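You operate a simulated robot arm through the tools that you are given. There is no shell and no other tool.

Carry out the task below with a simulated two-armed robot. There is one attempt and no reset: what you move stays moved.

TASK
Heat the saucepan on mid and dissolve two ladles of sugar in it.
Fine: small ladle; stir once it steams; ladle back in the small pan on the counter; lid on the tin; ring off at the end.

Only the result counts: the job must be done as asked and must still hold three seconds after the hand-in. Knocking over, shifting, dropping, spilling or breaking anything else fails it. Lids that push on must go on centred and level and be pressed home; caps that screw on are set level and turned clockwise until they are tight.

THE ROBOT
Two 7-joint arms with fingered hands on one trunk that stands fixed in place. Base frame: the origin is at the foot of the trunk, x ahead of it, y to its left, z up; the work surface is at about z = 91. Lengths are in cm, angles in degrees, forces in N, time in s.
The left shoulder is at [7, 14.2, 121.4], the right one opposite. With the tool pointing down near the work surface each hand reaches from about 42 to 80 cm from the base axis, measured 20 degrees to its own side. Payload 3.6 kg a hand.
Tool frame (each hand has its own): the origin (TCP) lies between the finger pads and is the grasp point; the fingertips stand 2.5 cm ahead of it; z points along the fingers, y is the line along which they close. The gripper opens to 8.8 cm; its body begins 2.9 cm behind the TCP. The gripper is a hand of 5 fingers: y runs from the thumb to the fingers, the wrist lies at [-1.3, -9.7, -16.2] in the tool frame, and closing takes about 1.5 s.
Orientation is told as [roll, pitch, yaw] about the base's x, y, z axes, in that order, counted from this pose: with the fingers straight down and the wrist toward the robot, the tool's x, y and z point along [0, 1, 0], [1, 0, 0] and [0, 0, -1] of the base frame.

THE INTERFACE
- The arms move only by the tool step_arm. It takes "left_commands", "right_commands" or both (then of equal length, played together; a hand with none holds still); each is a list of rows, each a list of 7 numbers: the shift along the tool's x, y, z in cm, then the turn, a rotation vector about the tool's x, y, z in degrees, then the opening, from 0 (shut) to 1 (fully open). In form: [[tx, ty, tz, wx, wy, wz, gripper], ...]. A call has 1 to 20 rows; each row shifts and turns the commanded pose from where the row before left it, along the tool's axes as they then stand. Rows are played at 5 a second. More than 5 cm and 8.6 degrees between two rows, or a gripper value outside its range, and nothing of the call is played. A pose out of reach is approached as far as the arm can. The call stops where the force on the tool passes 40 N (or 10 N more than at its start, if that is more) or the arm is blocked; 0.2 s more then pass. Each finger travels about 7.2 cm/s and halts on what it meets, pressing with about 26 N; the grip force reading is that of the motor and also rises with nothing between the fingers. The clock runs only during rows and for 0.2 s after the last one: add rows that do not move to give the fingers time. The reply holds the time, the measured pose of the TCP, the force on the tool along the base axes, the opening and the grip force, in the units named above and with some noise, with the torque about the TCP (base axes, N m) and any sound that the robot's microphone picked up, and new pictures: "views" is both (left out), scene, wrist or none (wrist: the cameras of the hands that moved).
- Cameras (640 x 400 px; columns grow to the right, rows downward): "scene" is now at [12, 4.84, 143.51]; the picture's right is [0.55, -0.83, 0.00], its down [-0.54, -0.36, -0.76] and it looks along [0.64, 0.42, -0.65] (base axes); focal length 214 px, centre (320, 200). "left" rides on the left gripper at [-5.9, -7.9, -10.5] in its tool frame; the picture's right is [-0.73, -0.32, 0.61], its down [0.62, -0.68, 0.38] and it looks along [0.29, 0.66, 0.70] (tool axes); focal length 234 px, centre (320, 200). "right" rides on the right gripper at [5.9, -7.9, -10.5] in its tool frame; the picture's right is [-0.73, 0.32, -0.61], its down [-0.62, -0.68, 0.38] and it looks along [-0.29, 0.66, 0.70] (tool axes); focal length 234 px, centre (320, 200). There is no depth. A picture from a camera that has moved, and an enlarged one, comes with that camera's place and axes in the base frame and with its lens.
- lift_body(by): slides the trunk up (or, below 0, down) by that many cm; the arms and the scene camera ride with it, the base frame stays. It gives what a move gives, with no picture.
- preshape(shape, hand): the hand has 5 fingers and takes this shape, open, in about a second: jaw (thumb against the fingers, like two jaws); tri (thumb and two fingers); tip (a fingertip pinch); poke (one finger out to press); point (the index stretched); flat (the hand flat); cup (the hand cupped); fist (a fist). The gripper value then closes the fingers along that shape, each until it touches; the sizes above hold for jaw. It gives what a move gives, with no picture.
- head_to(pan, tilt): turns the head with the scene camera to pan (to the left, within 86 degrees either way) and tilt (down, from -29 to 69), counted from straight ahead of the robot. It gives what a move gives, and a new picture of the scene camera.
- inspect(camera, box): a new picture of the part [left, top, right, bottom] of that camera's present view, enlarged. The clock stands still meanwhile.
- job_done(): hands the job in; it is judged then, once.

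Places have to be worked out from the pictures, the camera data and where the tool is seen. Open the grippers and draw the arms clear of the work before you hand the job in, unless the task says otherwise.

The tools are called after "Emit:" as name(argument=value, ...) on one line, values as JSON. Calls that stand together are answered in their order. step_arm: Moves the arms, as the interface text tells. Its arguments: {"type":"object","properties":{"left_commands":{"type":"array","items":{"type":"array","items":{"type":"number"}}},"right_commands":{"type":"array","items":{"type":"array","items":{"type":"number"}}},"views":{"type":"string","enum":["both","scene","wrist","none"]}},"required":[]} The other tools are called the same way: lift_body (by) moves the trunk up or down; preshape (shape, hand) gives the hand a shape; head_to (pan, tilt) turns the head that bears the scene camera; inspect (camera, box) takes an enlarged picture of a part of a camera's view; job_done () hands the job in.

At the start:

```text
time_s: 0.0
left_tool_pos: [30.93, 38.64, 127.62]
left_tcp_rot: [0.0, -0.1, 0.0]
left_wrist_force: [-0.6, 0.4, 0.8]
left_wrist_torque: [0.01, -0.01, 0.02]
left_width: 8.78
left_gripper_force: 0.0
left_shape: jaw
right_tool_pos: [48.27, 7.63, 131.17]
right_tcp_rot: [0.0, -0.1, 0.0]
right_wrist_force: [0.9, 0.1, 0.6]
right_wrist_torque: [-0.01, -0.01, 0.02]
right_width: 8.76
right_gripper_force: 0.0
right_shape: jaw
trunk travel left (down, up): [-75.0, 19.0]
head pan, tilt (commanded): [33.6, 40.3]
```

scene: 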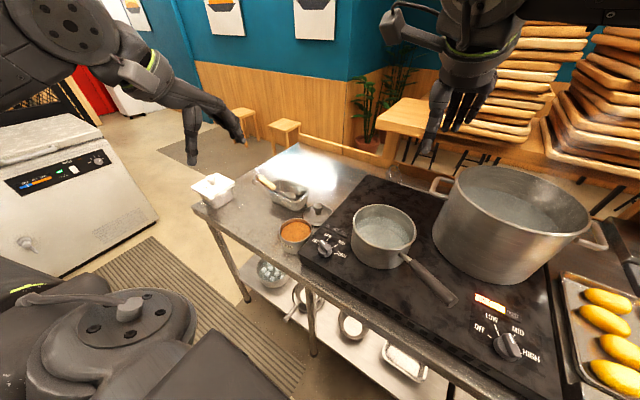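
right: 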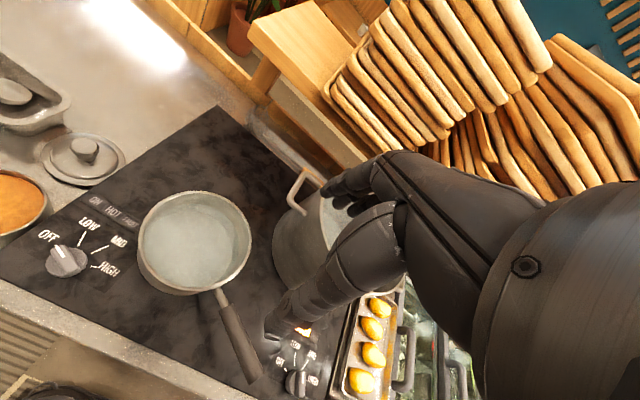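
left: 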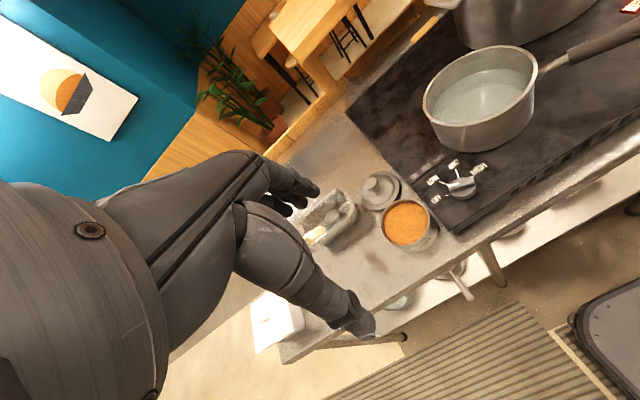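

I start by looking closer at the counter: tin, pan with ladles, knob, and saucepan.

Emit:
inspect(camera="scene", box=[180, 150, 340, 250])

Emit:
inspect(camera="scene", box=[290, 180, 480, 300])

Emit:
inspect(camera="left", box=[250, 150, 510, 320])

Emit:
inspect(camera="right", box=[0, 40, 260, 300])

```text
4.00 times, centred on (260, 200) of scene
camera zoom: at [12.0, 4.84, 143.51], right [0.55, -0.83, 0.0], down [-0.54, -0.36, -0.76], along [0.64, 0.42, -0.65], focal length 858 px, centre (560, 200)
```

zoom: 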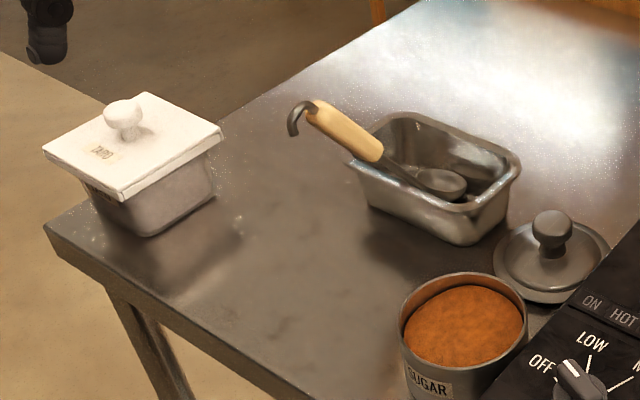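

```text
3.33 times, centred on (385, 240) of scene
camera zoom: at [12.0, 4.84, 143.51], right [0.55, -0.83, 0.0], down [-0.54, -0.36, -0.76], along [0.64, 0.42, -0.65], focal length 715 px, centre (103, 67)
```

zoom: 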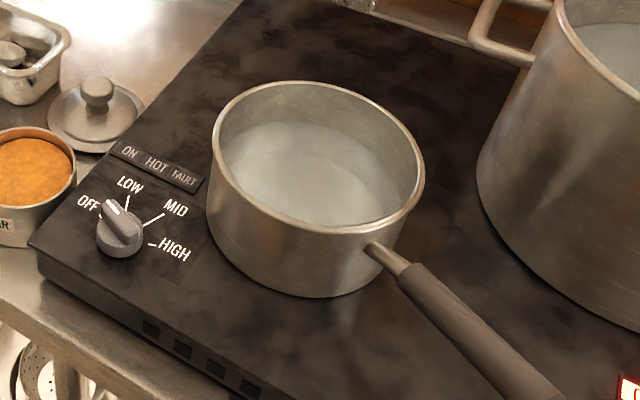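

```text
2.35 times, centred on (380, 235) of left
camera zoom: at [23.09, 32.76, 138.18], right [-0.32, -0.73, -0.61], down [-0.68, 0.62, -0.38], along [0.66, 0.29, -0.7], focal length 551 px, centre (179, 118)
```

zoom: 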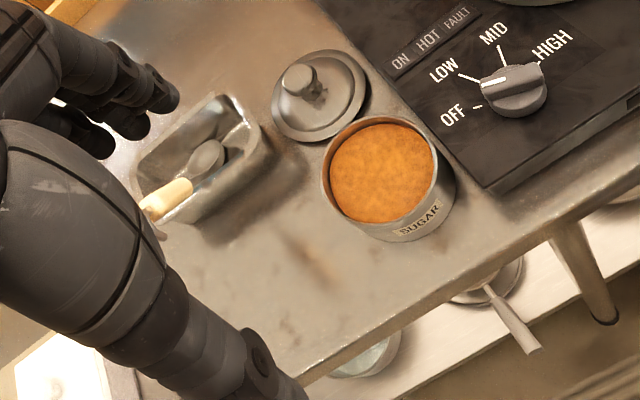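

```text
1.54 times, centred on (130, 170) of right
camera zoom: at [40.5, 13.45, 141.56], right [0.32, -0.73, 0.61], down [-0.68, -0.62, -0.38], along [0.66, -0.29, -0.7], focal length 360 px, centre (612, 246)
```

zoom: 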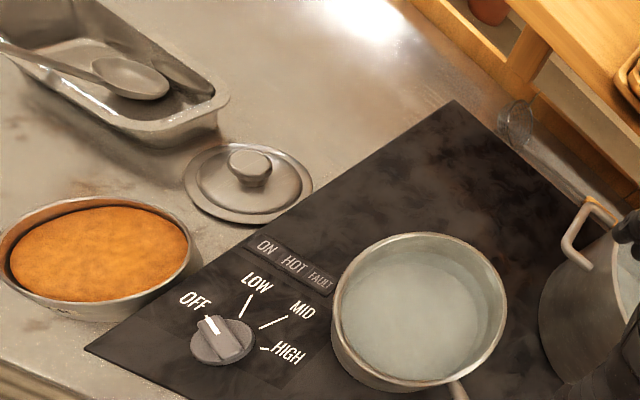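

Geometry so far: sugar tin rim near [46.3, 36.8, 91.5], knob near [45, 25, 92], saucepan rim centre near [55.3, 13, 99.5]. I turn the head to look at the ladle pan, and check the rest of the scene for other ladles.

Emit:
head_to(pan=42, tilt=38)

Emit:
inspect(camera="scene", box=[260, 140, 420, 240])

Emit:
inspect(camera="right", box=[200, 80, 360, 240])

Emit:
inspect(camera="scene", box=[360, 130, 640, 400])

```text
time_s: 0.7
left_tool_pos: [30.98, 38.65, 127.48]
left_tcp_rot: [0.0, 0.0, -0.1]
left_wrist_force: [1.1, 0.2, 0.0]
left_wrist_torque: [-0.03, -0.01, 0.01]
left_width: 8.78
left_gripper_force: 0.1
left_shape: jaw
right_tool_pos: [48.31, 7.65, 131.16]
right_tcp_rot: [0.0, 0.0, 0.0]
right_wrist_force: [-0.2, -0.1, 0.2]
right_wrist_torque: [-0.01, -0.02, 0.03]
right_width: 8.78
right_gripper_force: 0.0
right_shape: jaw
trunk travel left (down, up): [-75.0, 19.0]
head pan, tilt (commanded): [42.0, 38.0]
camera scene: at [11.34, 5.92, 143.84], right [0.67, -0.74, 0.0], down [-0.46, -0.41, -0.79], along [0.59, 0.53, -0.62], focal length 214 px, centre (320, 200)
```

scene: 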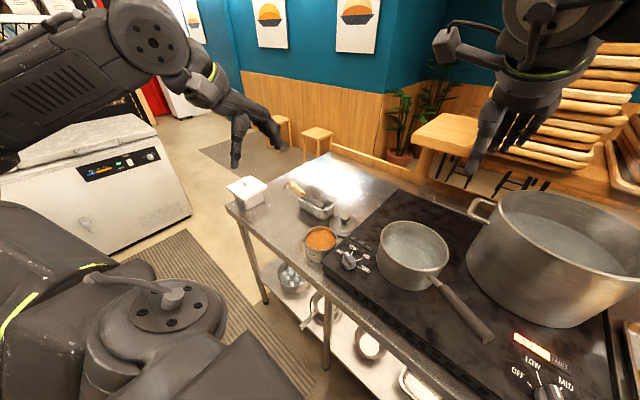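

```text
4.00 times, centred on (340, 190) of scene
camera zoom: at [11.34, 5.92, 143.84], right [0.67, -0.74, 0.0], down [-0.46, -0.41, -0.79], along [0.59, 0.53, -0.62], focal length 858 px, centre (240, 240)
```

zoom: 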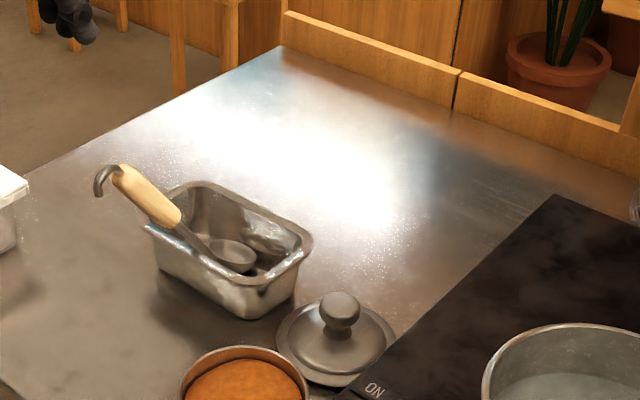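

```text
2.50 times, centred on (280, 160) of right
camera zoom: at [40.49, 13.46, 141.56], right [0.32, -0.73, 0.61], down [-0.68, -0.62, -0.38], along [0.66, -0.29, -0.7], focal length 585 px, centre (420, 300)
```

zoom: 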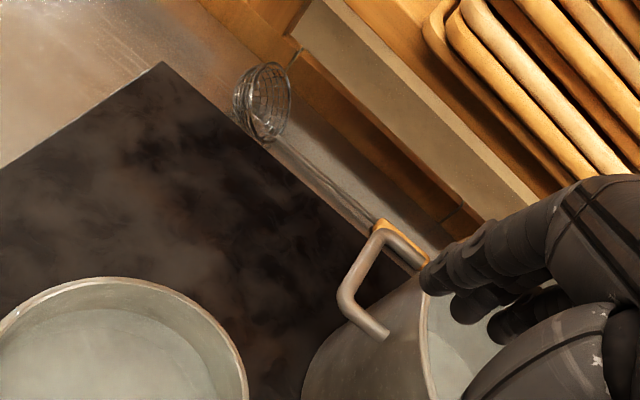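

```text
1.48 times, centred on (500, 265) of scene
camera zoom: at [11.34, 5.92, 143.84], right [0.67, -0.74, 0.0], down [-0.46, -0.41, -0.79], along [0.59, 0.53, -0.62], focal length 318 px, centre (53, 104)
```

zoom: 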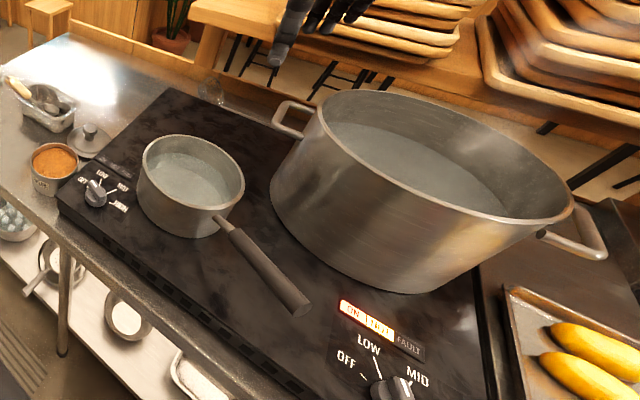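

Small ladle (wooden handle) sits in the loaf-shaped pan; the wire tool at the back is a skimmer, so the ladle is unambiguous. I move the left hand above the knob to see it closely.

Emit:
step_arm(left_commands=[[-2.275, 2.333, 3.583, 0, 0, 0, 1], [-2.275, 2.333, 3.583, 0, 0, 0, 1], [-2.275, 2.333, 3.583, 0, 0, 0, 1], [-2.275, 2.333, 3.583, 0, 0, 0, 1], [-2.275, 2.333, 3.583, 0, 0, 0, 1], [-2.275, 2.333, 3.583, 0, 0, 0, 1], [0, 0, 0, 0, 0, 0, 1]], views="both")

Emit:
inspect(camera="left", box=[300, 180, 500, 340])

```text
time_s: 2.3
left_tool_pos: [44.89, 25.07, 106.1]
left_tcp_rot: [-0.1, 0.0, 0.0]
left_wrist_force: [-0.3, 0.2, -0.1]
left_wrist_torque: [-0.06, 0.0, -0.01]
left_width: 8.79
left_gripper_force: 0.1
left_shape: jaw
right_tool_pos: [48.17, 7.65, 131.25]
right_tcp_rot: [0.0, 0.1, 0.1]
right_wrist_force: [-0.3, 0.1, 1.0]
right_wrist_torque: [-0.04, 0.02, 0.0]
right_width: 8.72
right_gripper_force: 0.1
right_shape: jaw
trunk travel left (down, up): [-75.0, 19.0]
head pan, tilt (commanded): [42.0, 38.0]
camera scene: at [11.24, 6.03, 143.84], right [0.67, -0.74, 0.0], down [-0.46, -0.41, -0.79], along [0.59, 0.53, -0.62], focal length 214 px, centre (320, 200)
camera left: at [36.9, 19.24, 116.71], right [-0.32, -0.73, -0.61], down [-0.68, 0.62, -0.39], along [0.66, 0.29, -0.7], focal length 234 px, centre (320, 200)
```

scene: 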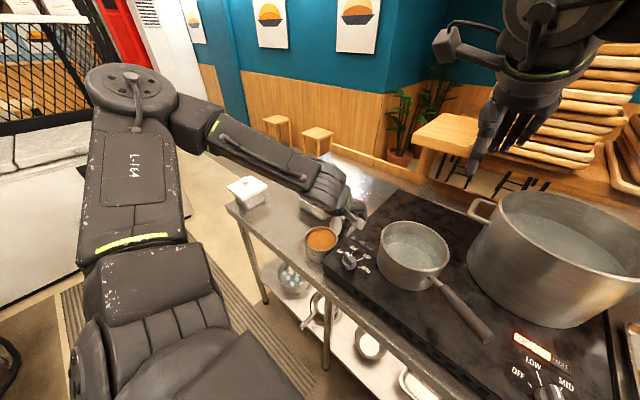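
left: 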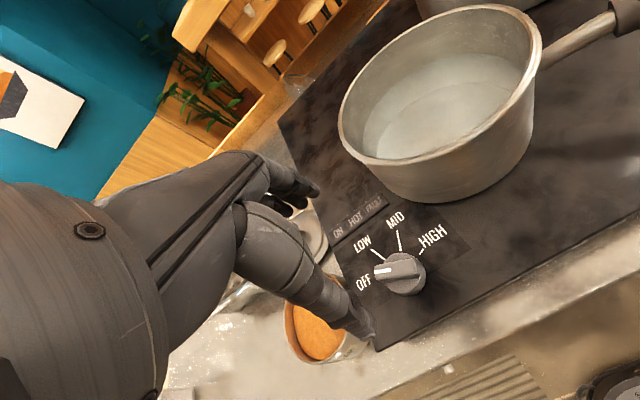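

```text
2.50 times, centred on (400, 260) of left
camera zoom: at [36.9, 19.24, 116.71], right [-0.32, -0.73, -0.61], down [-0.68, 0.62, -0.39], along [0.66, 0.29, -0.7], focal length 585 px, centre (120, 50)
```

zoom: 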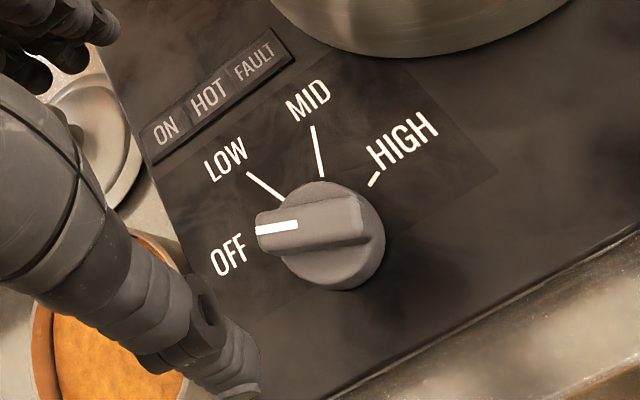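

Knob axis is at about [45.2, 24.7], pointer now at OFF (≈+71° from base x), MID tick at ≈−24°, so a 95° clockwise turn. I test in free air whether the left hand can yaw from −19° to −114°.

Emit:
step_arm(left_commands=[[-0.3, 0.2, 0, 0, 0, 8.5, 0.6], [0, 0, 0, 0, 0, 8.5, 0.6], [0, 0, 0, 0, 0, 8.5, 0.6], [0, 0, 0, 0, 0, 8.5, 0.6], [0, 0, 0, 0, 0, 8.5, 0.6], [0, 0, 0, 0, 0, 8.5, 0.6], [0, 0, 0, 0, 0, 8.5, 0.6], [0, 0, 0, 0, 0, 8.5, 0.6], [0, 0, 0, 0, 0, 8.5, 0.6], [0, 0, 0, 0, 0, 8.5, 0.6], [0, 0, 0, 0, 0, 8.5, 0.6], [0, 0, 0, 0, 0, 8.5, 0.6], [0, 0, 0, 0, 0, 8.5, 0.6], [0, 0, 0, 0, 0, 3.5, 0.6], [0, 0, 0, 0, 0, 0, 0.6]], views="both")

```text
time_s: 5.5
left_tool_pos: [45.11, 24.61, 106.06]
left_tcp_rot: [-0.1, 0.0, -114.3]
left_wrist_force: [0.4, 0.0, 0.4]
left_wrist_torque: [0.03, 0.01, 0.02]
left_width: 5.35
left_gripper_force: 0.0
left_shape: jaw
right_tool_pos: [48.37, 7.66, 131.2]
right_tcp_rot: [0.1, 0.1, 0.0]
right_wrist_force: [-0.6, 0.2, 0.7]
right_wrist_torque: [0.01, -0.01, 0.0]
right_width: 8.78
right_gripper_force: 0.1
right_shape: jaw
trunk travel left (down, up): [-75.0, 19.0]
head pan, tilt (commanded): [42.0, 38.0]
camera scene: at [11.33, 5.93, 143.84], right [0.67, -0.74, 0.0], down [-0.46, -0.41, -0.79], along [0.59, 0.53, -0.62], focal length 214 px, centre (320, 200)
camera left: at [43.0, 34.22, 116.67], right [-0.53, 0.59, -0.61], down [0.85, 0.37, -0.38], along [0.0, -0.72, -0.7], focal length 234 px, centre (320, 200)
```

scene: 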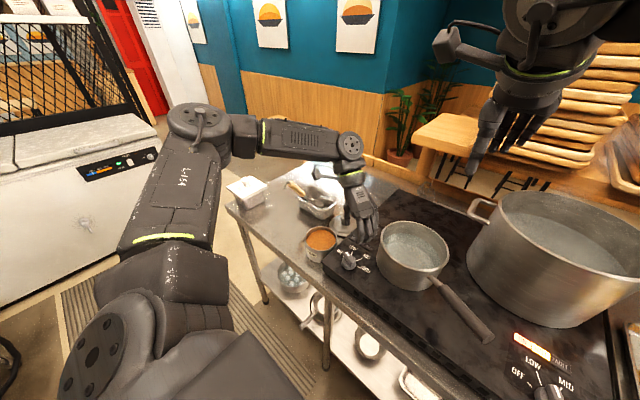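
left: 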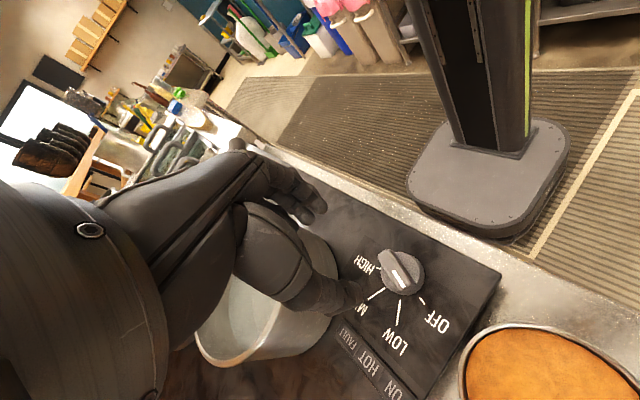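

The yaw range is fine. I check the knob from this side.

Emit:
inspect(camera="left", box=[320, 220, 480, 340])

```text
3.33 times, centred on (400, 280) of left
camera zoom: at [43.0, 34.22, 116.67], right [-0.53, 0.59, -0.61], down [0.85, 0.37, -0.38], along [0.0, -0.72, -0.7], focal length 781 px, centre (53, -67)
```

zoom: 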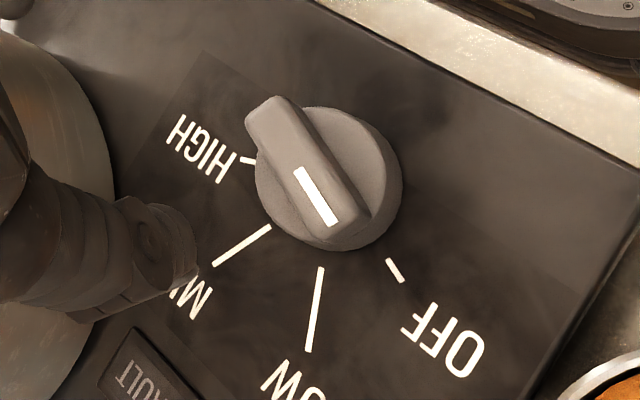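

Pointer confirmed on OFF (≈69°), bar top near z≈93.3. I rotate back to yaw −21° (closing across the bar) and descend to z≈94 with a partly open hand.

Emit:
step_arm(left_commands=[[0, 0, 0, 0, 0, -8.5, 0.6], [0, 0, 0, 0, 0, -8.5, 0.6], [0, 0, 0, 0, 0, -8.5, 0.6], [0, 0, 0, 0, 0, -8.5, 0.6], [0, 0, 0, 0, 0, -8.5, 0.6], [0, 0, 0, 0, 0, -8.5, 0.6], [0, 0, 0, 0, 0, -8.5, 0.6], [0, 0, 0, 0, 0, -8.5, 0.6], [0, 0, 0, 0, 0, -8.5, 0.6], [0, 0, 0, 0, 0, -8.5, 0.6], [0, 0, 0, 0, 0, -8.3, 0.6], [0, 0, 4, 0, 0, 0, 0.6], [0, 0, 4, 0, 0, 0, 0.6], [0, 0, 2, 0, 0, 0, 0.6], [0, 0, 0, 0, 0, 0, 0.6]], views="both")

Emit:
inspect(camera="left", box=[220, 160, 420, 340])

Emit:
inspect(camera="scene", box=[300, 170, 420, 290])

```text
time_s: 8.7
left_tool_pos: [45.17, 24.5, 96.16]
left_tcp_rot: [-0.1, 0.0, -20.8]
left_wrist_force: [0.8, 0.3, 0.3]
left_wrist_torque: [-0.02, 0.01, -0.02]
left_width: 5.3
left_gripper_force: 0.1
left_shape: jaw
right_tool_pos: [48.38, 7.69, 131.11]
right_tcp_rot: [0.0, 0.0, -0.1]
right_wrist_force: [-1.1, -1.1, -0.1]
right_wrist_torque: [-0.01, 0.0, 0.01]
right_width: 8.75
right_gripper_force: 0.0
right_shape: jaw
trunk travel left (down, up): [-75.0, 19.0]
head pan, tilt (commanded): [42.0, 38.0]
camera scene: at [11.34, 5.92, 143.84], right [0.67, -0.74, 0.0], down [-0.46, -0.41, -0.79], along [0.59, 0.53, -0.62], focal length 214 px, centre (320, 200)
camera left: at [35.73, 21.9, 106.78], right [-0.56, -0.57, -0.61], down [-0.42, 0.82, -0.38], along [0.72, 0.04, -0.7], focal length 234 px, centre (320, 200)
```

scene: 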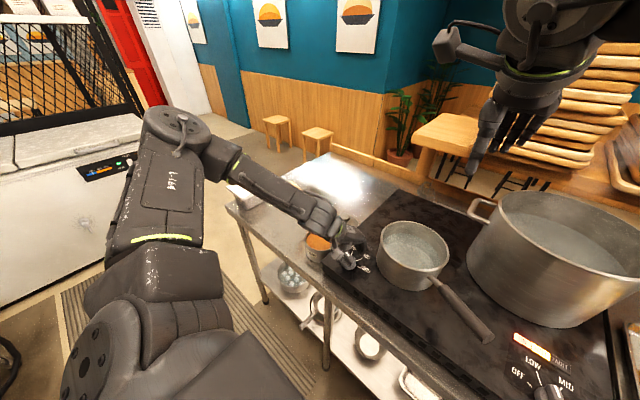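
left: 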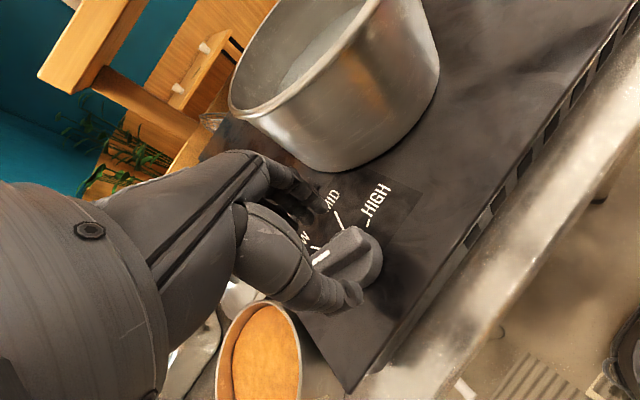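

```text
2.22 times, centred on (320, 250) of left
camera zoom: at [35.73, 21.9, 106.78], right [-0.56, -0.57, -0.61], down [-0.42, 0.82, -0.38], along [0.72, 0.04, -0.7], focal length 520 px, centre (320, 89)
```

zoom: 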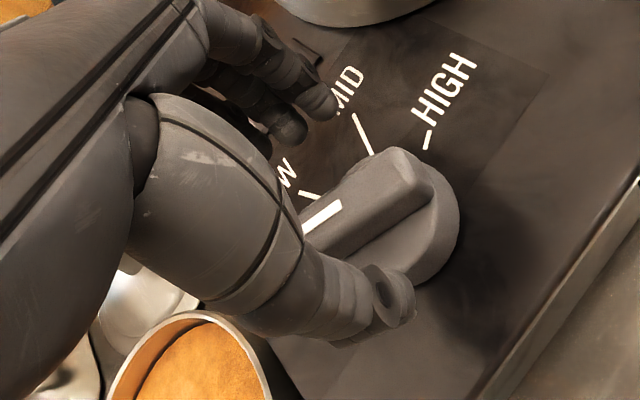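

```text
3.33 times, centred on (360, 230) of scene
camera zoom: at [11.34, 5.92, 143.84], right [0.67, -0.74, 0.0], down [-0.46, -0.41, -0.79], along [0.59, 0.53, -0.62], focal length 715 px, centre (187, 100)
```

zoom: 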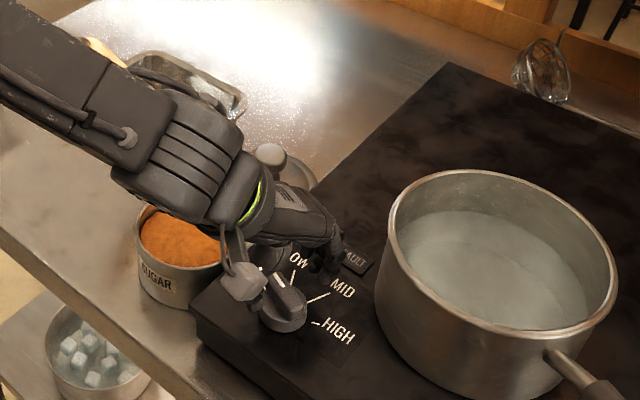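

TCP is centred over the bar; I lower to about z 94.5 so the tips flank the raised bar, then close on it.

Emit:
step_arm(left_commands=[[0, 0, 1.6, 0, 0, 0, 0.6], [0, 0, 0, 0, 0, 0, 0.4], [0, 0, 0, 0, 0, 0, 0.2], [0, 0, 0, 0, 0, 0, 0], [0, 0, 0, 0, 0, 0, 0], [0, 0, 0, 0, 0, 0, 0], [0, 0, 0, 0, 0, 0, 0]], views="both")

Emit:
inspect(camera="left", box=[220, 160, 420, 340])

Emit:
inspect(camera="scene", box=[300, 170, 420, 290])

```text
time_s: 10.3
left_tool_pos: [45.11, 24.68, 94.43]
left_tcp_rot: [0.0, 0.1, -20.7]
left_wrist_force: [-9.2, 2.1, -4.7]
left_wrist_torque: [0.02, 0.17, -0.03]
left_width: 3.34
left_gripper_force: 25.9
left_shape: jaw
right_tool_pos: [48.25, 7.73, 131.26]
right_tcp_rot: [0.0, -0.1, 0.0]
right_wrist_force: [1.0, -0.7, 0.2]
right_wrist_torque: [0.0, -0.01, 0.0]
right_width: 8.77
right_gripper_force: 0.1
right_shape: jaw
trunk travel left (down, up): [-75.0, 19.0]
head pan, tilt (commanded): [42.0, 38.0]
camera scene: at [11.18, 6.0, 143.85], right [0.67, -0.74, 0.0], down [-0.46, -0.41, -0.79], along [0.59, 0.53, -0.62], focal length 214 px, centre (320, 200)
camera left: at [35.65, 21.97, 105.17], right [-0.56, -0.57, -0.61], down [-0.42, 0.82, -0.38], along [0.72, 0.04, -0.7], focal length 234 px, centre (320, 200)
```

scene: 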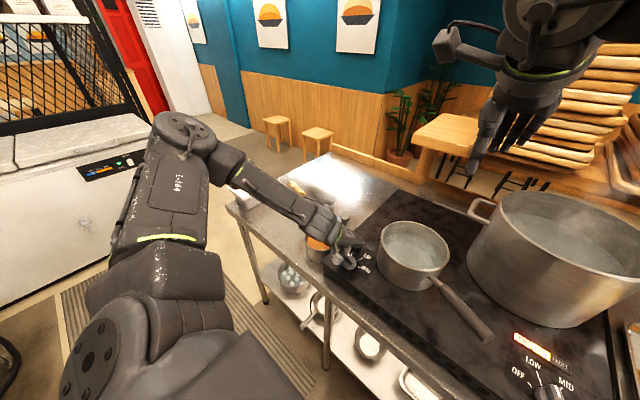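
left: 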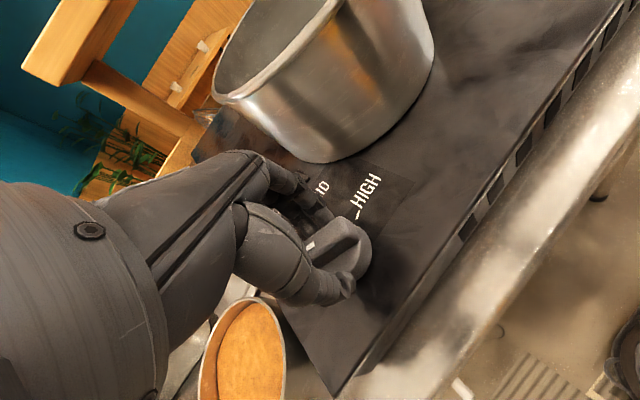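

```text
2.22 times, centred on (320, 250) of left
camera zoom: at [35.65, 21.97, 105.17], right [-0.56, -0.57, -0.61], down [-0.42, 0.82, -0.38], along [0.72, 0.04, -0.7], focal length 520 px, centre (320, 89)
```

zoom: 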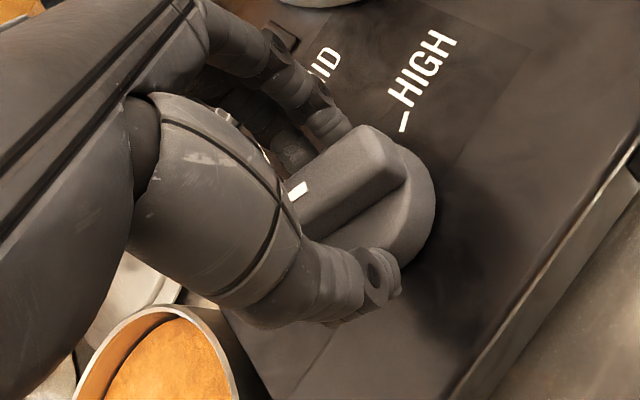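

```text
3.33 times, centred on (360, 230) of scene
camera zoom: at [11.18, 6.0, 143.85], right [0.67, -0.74, 0.0], down [-0.46, -0.41, -0.79], along [0.59, 0.53, -0.62], focal length 715 px, centre (187, 100)
```

zoom: 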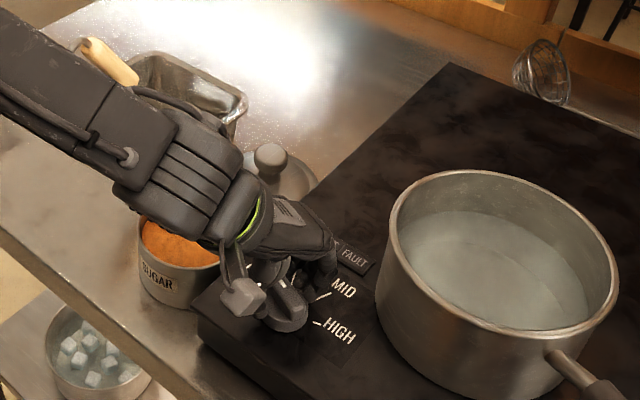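

The hand grips the knob with 26 N. I start turning clockwise and watch the pointer.

Emit:
step_arm(left_commands=[[0, 0, 0, 0, 0, 6, 0], [0, 0, 0, 0, 0, 6, 0], [0, 0, 0, 0, 0, 6, 0], [0, 0, 0, 0, 0, 6, 0], [0, 0, 0, 0, 0, 0, 0]], views="both")

Emit:
inspect(camera="scene", box=[310, 210, 390, 290])

Emit:
inspect(camera="left", box=[220, 160, 420, 340])

```text
time_s: 11.5
left_tool_pos: [45.01, 24.68, 94.43]
left_tcp_rot: [0.1, -0.1, -44.8]
left_wrist_force: [-6.2, 2.1, -0.7]
left_wrist_torque: [0.04, 0.09, -0.02]
left_width: 3.29
left_gripper_force: 26.0
left_shape: jaw
right_tool_pos: [48.21, 7.7, 131.29]
right_tcp_rot: [0.0, -0.2, 0.0]
right_wrist_force: [0.1, -0.1, 0.2]
right_wrist_torque: [0.02, -0.02, -0.01]
right_width: 8.77
right_gripper_force: 0.0
right_shape: jaw
trunk travel left (down, up): [-75.0, 19.0]
head pan, tilt (commanded): [42.0, 38.0]
camera scene: at [11.21, 6.01, 143.85], right [0.67, -0.74, 0.0], down [-0.46, -0.41, -0.79], along [0.59, 0.53, -0.62], focal length 214 px, centre (320, 200)
camera left: at [35.38, 26.05, 105.14], right [-0.74, -0.29, -0.61], down [-0.04, 0.92, -0.38], along [0.67, -0.26, -0.69], focal length 234 px, centre (320, 200)
```

scene: 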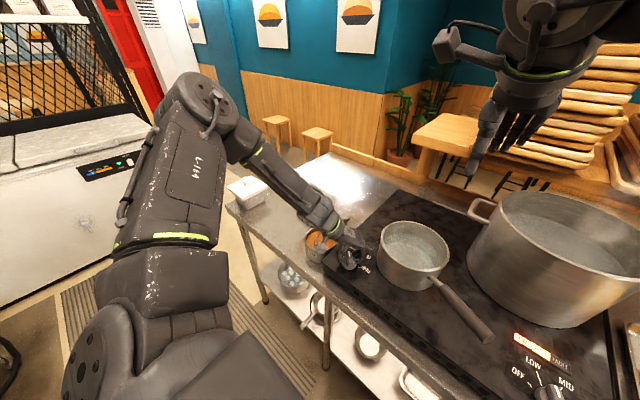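
left: 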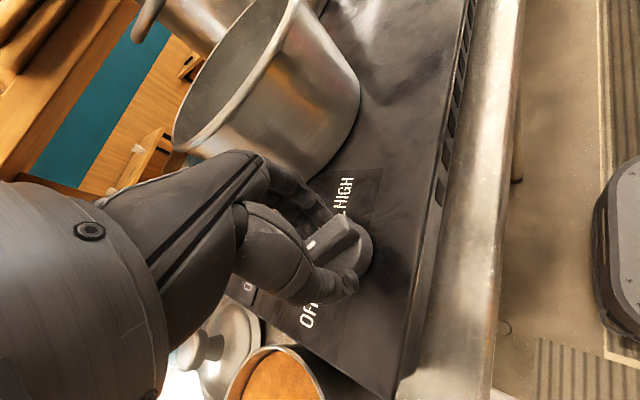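

```text
5.00 times, centred on (350, 250) of scene
camera zoom: at [11.21, 6.01, 143.85], right [0.67, -0.74, 0.0], down [-0.46, -0.41, -0.79], along [0.59, 0.53, -0.62], focal length 1072 px, centre (170, -50)
```

zoom: 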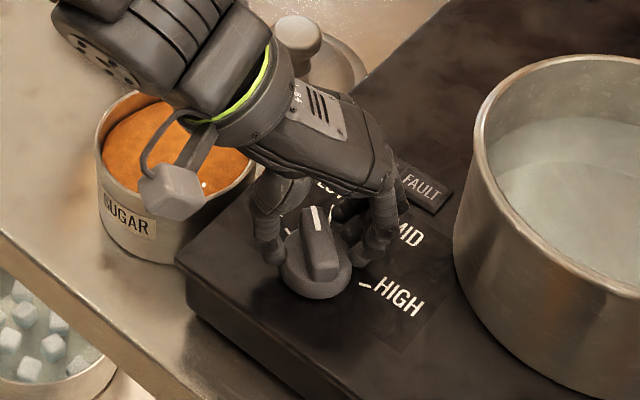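

```text
2.22 times, centred on (320, 250) of left
camera zoom: at [35.38, 26.05, 105.14], right [-0.74, -0.29, -0.61], down [-0.04, 0.92, -0.38], along [0.67, -0.26, -0.69], focal length 520 px, centre (320, 89)
```

zoom: 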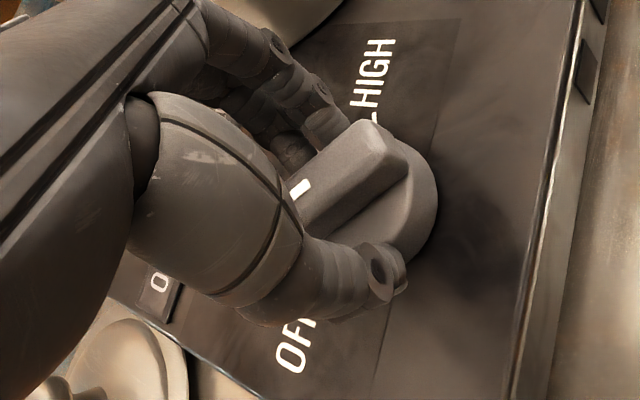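

The knob follows the hand. I continue clockwise to a total of about 94°, to MID.

Emit:
step_arm(left_commands=[[0, 0, 0, 0, 0, 7, 0], [0, 0, 0, 0, 0, 7, 0], [0, 0, 0, 0, 0, 7, 0], [0, 0, 0, 0, 0, 7, 0], [0, 0, 0, 0, 0, 7, 0], [0, 0, 0, 0, 0, 7, 0], [0, 0, 0, 0, 0, 7, 0], [0, 0, 0, 0, 0, 7, 0], [0, 0, 0, 0, 0, 7, 0], [0, 0, 0, 0, 0, 7, 0], [0, 0, 0, 0, 0, 0, 0]], views="both")

Emit:
inspect(camera="scene", box=[310, 210, 390, 290])

Emit:
inspect(camera="left", box=[220, 160, 420, 340])

```text
time_s: 13.9
left_tool_pos: [45.15, 24.6, 94.49]
left_tcp_rot: [0.0, 0.0, -114.7]
left_wrist_force: [-3.0, -1.5, 6.4]
left_wrist_torque: [-0.12, 0.09, -0.03]
left_width: 3.33
left_gripper_force: 25.7
left_shape: jaw
right_tool_pos: [48.16, 7.61, 131.26]
right_tcp_rot: [-0.1, -0.1, 0.0]
right_wrist_force: [0.2, -0.2, -1.0]
right_wrist_torque: [-0.01, 0.01, 0.0]
right_width: 8.79
right_gripper_force: 0.0
right_shape: jaw
trunk travel left (down, up): [-75.0, 19.0]
head pan, tilt (commanded): [42.0, 38.0]
camera scene: at [11.2, 5.87, 143.86], right [0.67, -0.74, 0.0], down [-0.46, -0.41, -0.79], along [0.59, 0.53, -0.61], focal length 214 px, centre (320, 200)
camera left: at [43.09, 34.25, 105.1], right [-0.52, 0.6, -0.61], down [0.85, 0.36, -0.38], along [-0.01, -0.72, -0.7], focal length 234 px, centre (320, 200)
```

scene: 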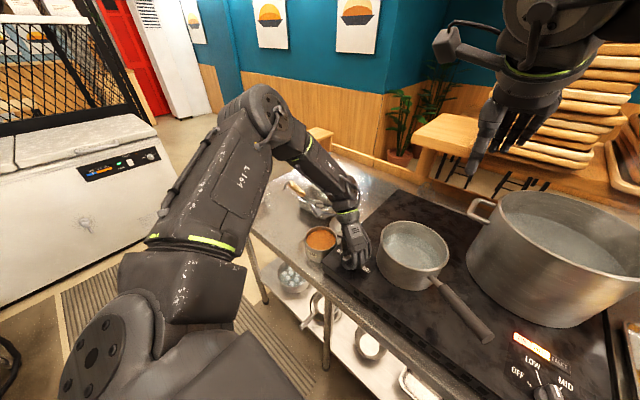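
left: 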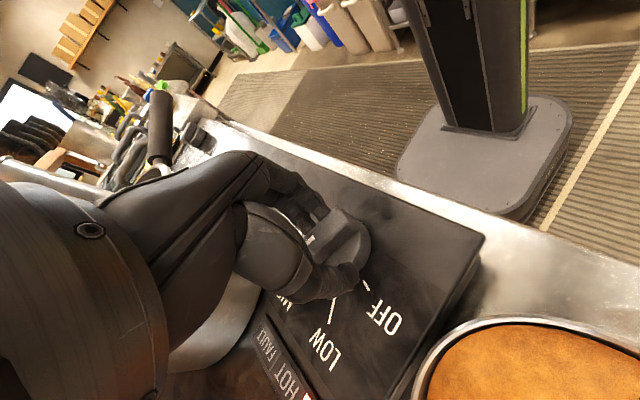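

```text
5.00 times, centred on (350, 250) of scene
camera zoom: at [11.2, 5.87, 143.86], right [0.67, -0.74, 0.0], down [-0.46, -0.41, -0.79], along [0.59, 0.53, -0.61], focal length 1072 px, centre (170, -50)
```

zoom: 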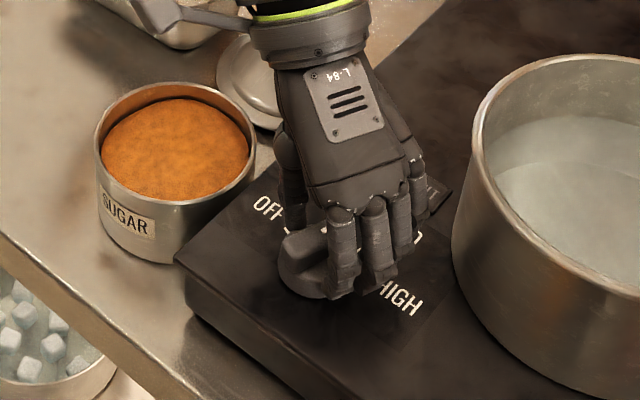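

```text
2.22 times, centred on (320, 250) of left
camera zoom: at [43.09, 34.25, 105.1], right [-0.52, 0.6, -0.61], down [0.85, 0.36, -0.38], along [-0.01, -0.72, -0.7], focal length 520 px, centre (320, 89)
```

zoom: 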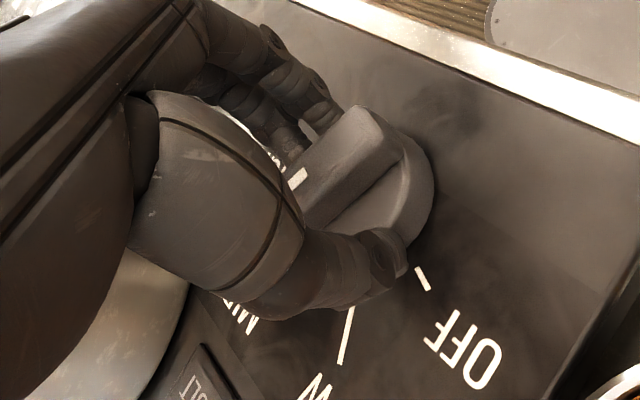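

The knob has turned ~94°. I open partly and lift straight up to check the pointer and the indicator.

Emit:
step_arm(left_commands=[[0, 0, 0, 0, 0, 0, 0.3], [0, 0, 0, 0, 0, 0, 0.6], [0, 0, 0, 0, 0, 0, 0.6], [0, 0, -4, 0, 0, 0, 0.6], [0, 0, -4.5, 0, 0, 0, 0.6], [0, 0, -4.5, 0, 0, 0, 0.6], [0, 0, 0, 0, 0, 0, 0.6]], views="both")

Emit:
inspect(camera="left", box=[320, 220, 480, 400])

Emit:
inspect(camera="scene", box=[310, 210, 390, 290])

```text
time_s: 15.5
left_tool_pos: [45.1, 24.78, 107.57]
left_tcp_rot: [0.0, 0.0, -114.7]
left_wrist_force: [0.2, -0.1, -0.4]
left_wrist_torque: [-0.01, 0.01, 0.02]
left_width: 5.25
left_gripper_force: 0.0
left_shape: jaw
right_tool_pos: [48.42, 7.61, 131.04]
right_tcp_rot: [0.0, 0.0, -0.1]
right_wrist_force: [-0.3, 0.5, -0.6]
right_wrist_torque: [0.01, -0.01, 0.02]
right_width: 8.79
right_gripper_force: 0.0
right_shape: jaw
trunk travel left (down, up): [-75.0, 19.0]
head pan, tilt (commanded): [42.0, 38.0]
camera scene: at [11.38, 5.93, 143.84], right [0.67, -0.74, 0.0], down [-0.46, -0.41, -0.79], along [0.59, 0.53, -0.62], focal length 214 px, centre (320, 200)
camera left: at [43.06, 34.38, 118.19], right [-0.53, 0.6, -0.61], down [0.85, 0.36, -0.38], along [-0.01, -0.72, -0.7], focal length 234 px, centre (320, 200)
```

scene: 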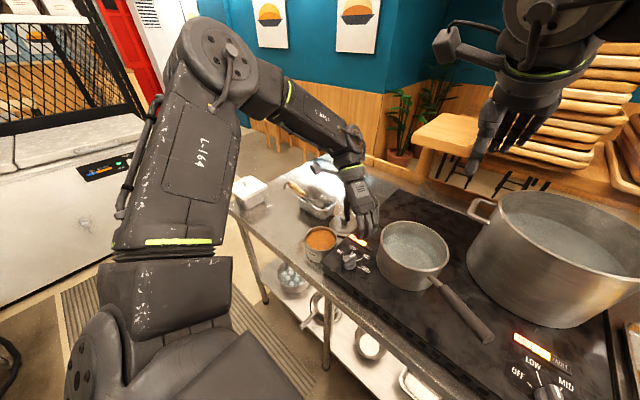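
left: 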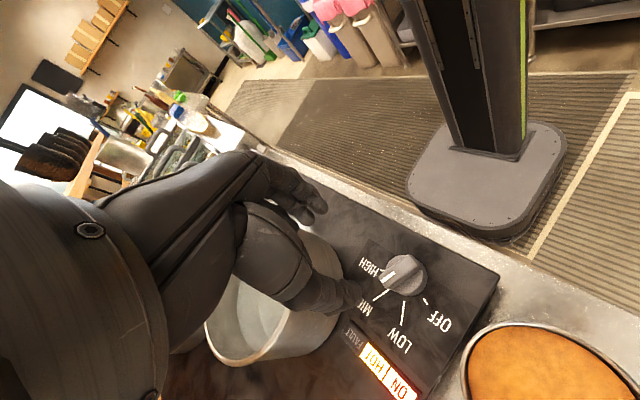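

```text
2.22 times, centred on (400, 310) of left
camera zoom: at [43.06, 34.38, 118.19], right [-0.53, 0.6, -0.61], down [0.85, 0.36, -0.38], along [-0.01, -0.72, -0.7], focal length 520 px, centre (142, -44)
```

zoom: 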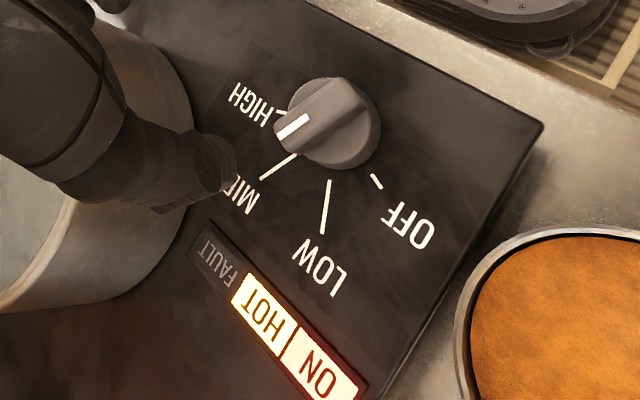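

```text
5.00 times, centred on (350, 250) of scene
camera zoom: at [11.38, 5.93, 143.84], right [0.67, -0.74, 0.0], down [-0.46, -0.41, -0.79], along [0.59, 0.53, -0.62], focal length 1072 px, centre (170, -50)
```

zoom: 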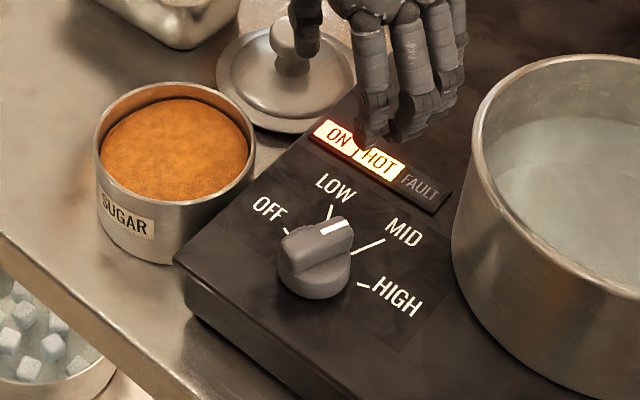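

ON/HOT lit and the pointer lies parallel to the MID tick. Next I raise the left hand and rotate back to yaw 0, then go look at the ladle in the pan.

Emit:
step_arm(left_commands=[[0, 0, -1, 0, 0, -8.2, 0.8], [0, 0, -1, 0, 0, -8.2, 0.8], [0, 0, -1, 0, 0, -8.2, 0.8], [0, 0, -1, 0, 0, -8.2, 0.8], [0, 0, -1, 0, 0, -8.2, 0.8], [0, 0, -1, 0, 0, -8.2, 0.8], [0, 0, -1, 0, 0, -8.2, 0.8], [0, 0, -1, 0, 0, -8.2, 0.8], [0, 0, -1, 0, 0, -8.2, 0.8], [0, 0, -1, 0, 0, -8.2, 0.8], [0, 0, -1, 0, 0, -8.2, 0.8], [0, 0, -1, 0, 0, -8.2, 0.8], [0, 0, 0, 0, 0, -8.2, 0.8], [0, 0, 0, 0, 0, -8.1, 0.8]], views="none")

Emit:
step_arm(left_commands=[[4.5, -0.6, 0, 0, 0, 0, 0.8], [4.5, -0.6, 0, 0, 0, 0, 0.8], [4.5, -0.6, 0, 0, 0, 0, 0.8], [4.5, -0.6, 0, 0, 0, 0, 0.8], [4.5, -0.6, 0, 0, 0, 0, 0.8], [4.5, -0.6, 0, 0, 0, 0, 0.8], [4.5, -0.6, 0, 0, 0, 0, 0.8], [4.5, -0.6, 0, 0, 0, 0, 0.8], [0, 0, 0, 0, 0, 0, 0.8]], views="both")

Emit:
inspect(camera="left", box=[340, 90, 520, 250])

Emit:
inspect(camera="scene", box=[260, 160, 380, 240])

```text
time_s: 18.5
left_tool_pos: [46.19, 39.55, 118.83]
left_tcp_rot: [-1.0, -0.1, -1.1]
left_wrist_force: [0.1, -0.3, -0.2]
left_wrist_torque: [-0.04, -0.02, -0.03]
left_width: 7.02
left_gripper_force: 0.2
left_shape: jaw
left hand out of reach, approached as far as the arm can: row 12, 13, 14
right_tool_pos: [48.5, 7.74, 131.06]
right_tcp_rot: [0.0, 0.0, 0.0]
right_wrist_force: [-0.2, 0.1, 0.7]
right_wrist_torque: [0.01, 0.03, 0.05]
right_width: 8.8
right_gripper_force: 0.0
right_shape: jaw
trunk travel left (down, up): [-75.0, 19.0]
head pan, tilt (commanded): [42.0, 38.0]
```

```text
time_s: 20.5
left_tool_pos: [41.67, 72.03, 118.9]
left_tcp_rot: [0.0, 0.0, 0.0]
left_wrist_force: [0.4, 0.7, 0.2]
left_wrist_torque: [0.0, 0.01, 0.03]
left_width: 7.01
left_gripper_force: 0.1
left_shape: jaw
left hand out of reach, approached as far as the arm can: row 8
right_tool_pos: [48.21, 7.44, 131.22]
right_tcp_rot: [0.0, 0.0, 0.1]
right_wrist_force: [0.4, -0.4, -0.1]
right_wrist_torque: [-0.02, 0.03, 0.01]
right_width: 8.77
right_gripper_force: 0.0
right_shape: jaw
trunk travel left (down, up): [-75.0, 19.0]
head pan, tilt (commanded): [42.0, 38.0]
camera scene: at [11.21, 5.81, 143.86], right [0.67, -0.74, 0.0], down [-0.46, -0.41, -0.79], along [0.59, 0.53, -0.61], focal length 214 px, centre (320, 200)
camera left: at [33.74, 66.2, 129.47], right [-0.32, -0.73, -0.61], down [-0.68, 0.62, -0.38], along [0.66, 0.29, -0.69], focal length 234 px, centre (320, 200)
```

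scene: 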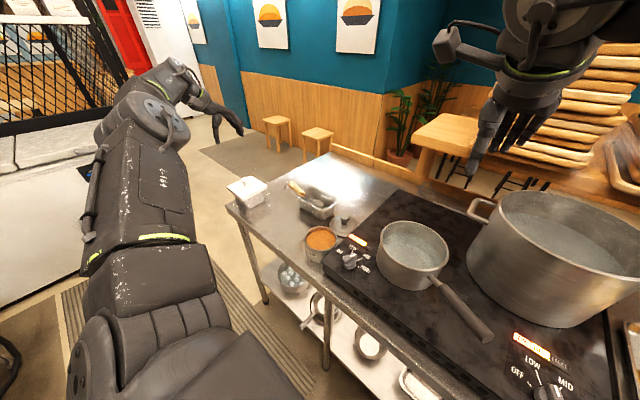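
left: 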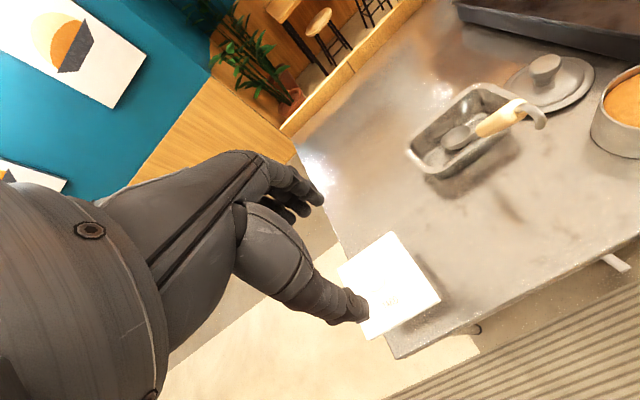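

```text
2.50 times, centred on (430, 170) of left
camera zoom: at [33.74, 66.2, 129.47], right [-0.32, -0.73, -0.61], down [-0.68, 0.62, -0.38], along [0.66, 0.29, -0.69], focal length 585 px, centre (45, 275)
```

zoom: 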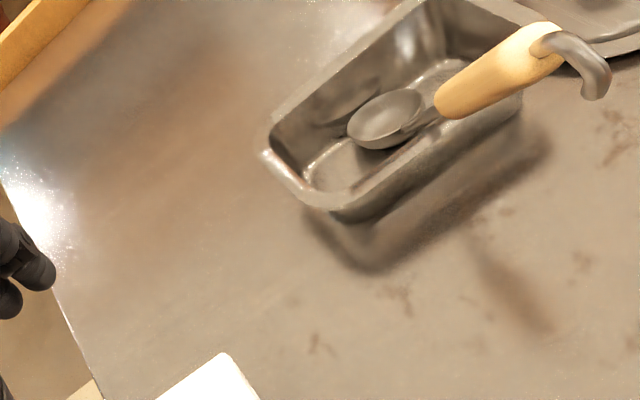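

```text
5.00 times, centred on (320, 200) of scene
camera zoom: at [11.21, 5.81, 143.86], right [0.67, -0.74, 0.0], down [-0.46, -0.41, -0.79], along [0.59, 0.53, -0.61], focal length 1072 px, centre (320, 200)
```

zoom: 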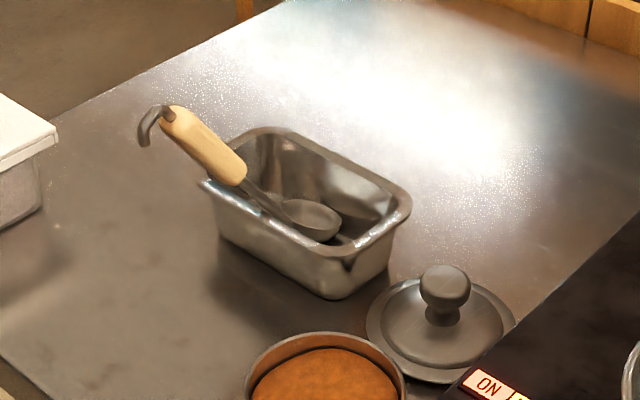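

I zoom further on the ladle from both cameras to fix the handle line and the bowl's orientation.

Emit:
inspect(camera="left", box=[400, 80, 560, 180])

Emit:
inspect(camera="scene", box=[280, 170, 344, 220])

```text
4.00 times, centred on (480, 130) of left
camera zoom: at [33.74, 66.2, 129.47], right [-0.32, -0.73, -0.61], down [-0.68, 0.62, -0.38], along [0.66, 0.29, -0.69], focal length 937 px, centre (-320, 480)
```

zoom: 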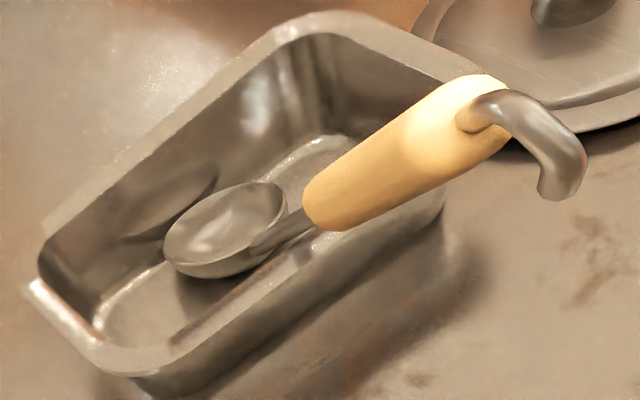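

```text
8.00 times, centred on (312, 195) of scene
camera zoom: at [11.21, 5.81, 143.86], right [0.67, -0.74, 0.0], down [-0.46, -0.41, -0.79], along [0.59, 0.53, -0.61], focal length 1716 px, centre (384, 240)
```

zoom: 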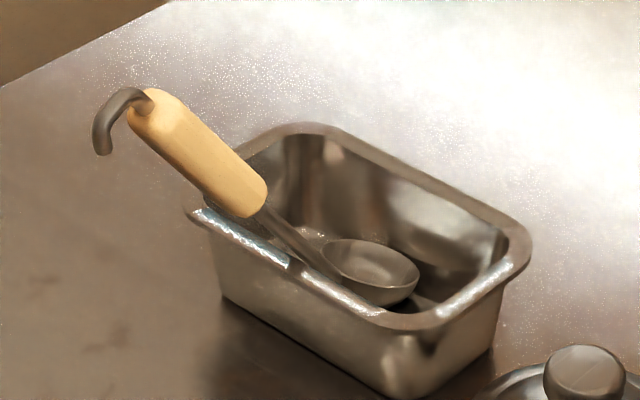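

The ladle's handle leans over the near rim: wood from about [54.8, 53.2, 96.2] to [49.0, 52.5, 104.5], bowl rim centre [62.5, 52.8, 88]. I plan a handshake-like grasp with the fingers pointing forward-right and slightly down; first I go to a pre-grasp pose with that orientation.

Emit:
step_arm(left_commands=[[-2.98, -0.77, 3.1, 0, 0, 0, 1], [-2.98, -0.77, 3.1, 0, 0, 0, 1], [-2.98, -0.77, 3.1, 0, 0, 0, 1], [-2.98, -0.77, 3.1, 0, 0, 0, 1], [0, 0, 0, -5.006, -5.935, -2.729, 1], [0, 0, 0, -5.006, -5.935, -2.729, 1], [0, 0, 0, -5.006, -5.935, -2.729, 1], [0, 0, 0, -5.006, -5.935, -2.729, 1], [0, 0, 0, -5.006, -5.935, -2.729, 1], [0, 0, 0, -5.006, -5.935, -2.729, 1], [0, 0, 0, -5.006, -5.935, -2.729, 1], [0, 0, 0, -5.006, -5.935, -2.729, 1], [0, 0, 0, -5.006, -5.935, -2.729, 1], [0, 0, 0, -5.006, -5.935, -2.729, 1], [0, 0, 0, 0, 0, 0, 1]], views="both")

```text
time_s: 23.7
left_tool_pos: [38.65, 60.17, 106.5]
left_tcp_rot: [-75.6, -23.3, 50.5]
left_wrist_force: [1.0, -0.3, 0.4]
left_wrist_torque: [0.02, 0.0, 0.02]
left_width: 8.74
left_gripper_force: 0.0
left_shape: jaw
right_tool_pos: [48.31, 7.61, 131.25]
right_tcp_rot: [0.0, 0.0, 0.0]
right_wrist_force: [-1.2, 0.8, -0.5]
right_wrist_torque: [0.01, 0.0, 0.0]
right_width: 8.76
right_gripper_force: 0.0
right_shape: jaw
trunk travel left (down, up): [-75.0, 19.0]
head pan, tilt (commanded): [42.0, 38.0]
camera scene: at [11.33, 5.91, 143.84], right [0.67, -0.74, 0.0], down [-0.46, -0.41, -0.79], along [0.59, 0.53, -0.62], focal length 214 px, centre (320, 200)
camera left: at [25.28, 57.54, 111.03], right [0.27, -0.89, 0.38], down [-0.05, -0.41, -0.91], along [0.96, 0.22, -0.16], focal length 234 px, centre (320, 200)
```

scene: 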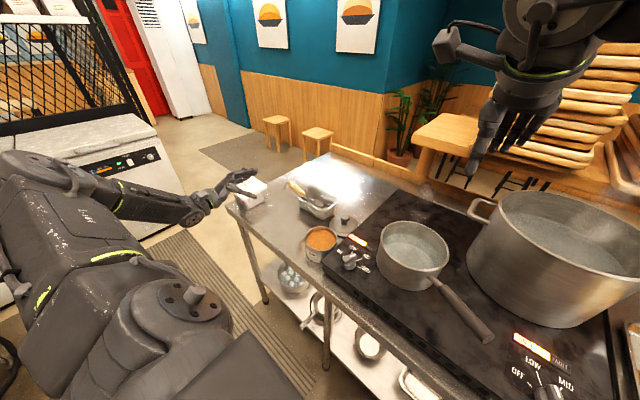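
left: 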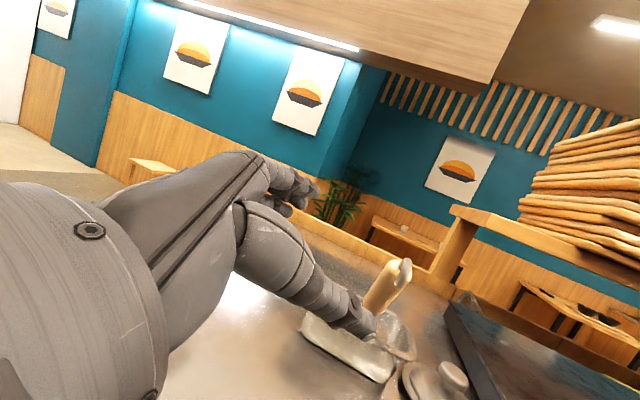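

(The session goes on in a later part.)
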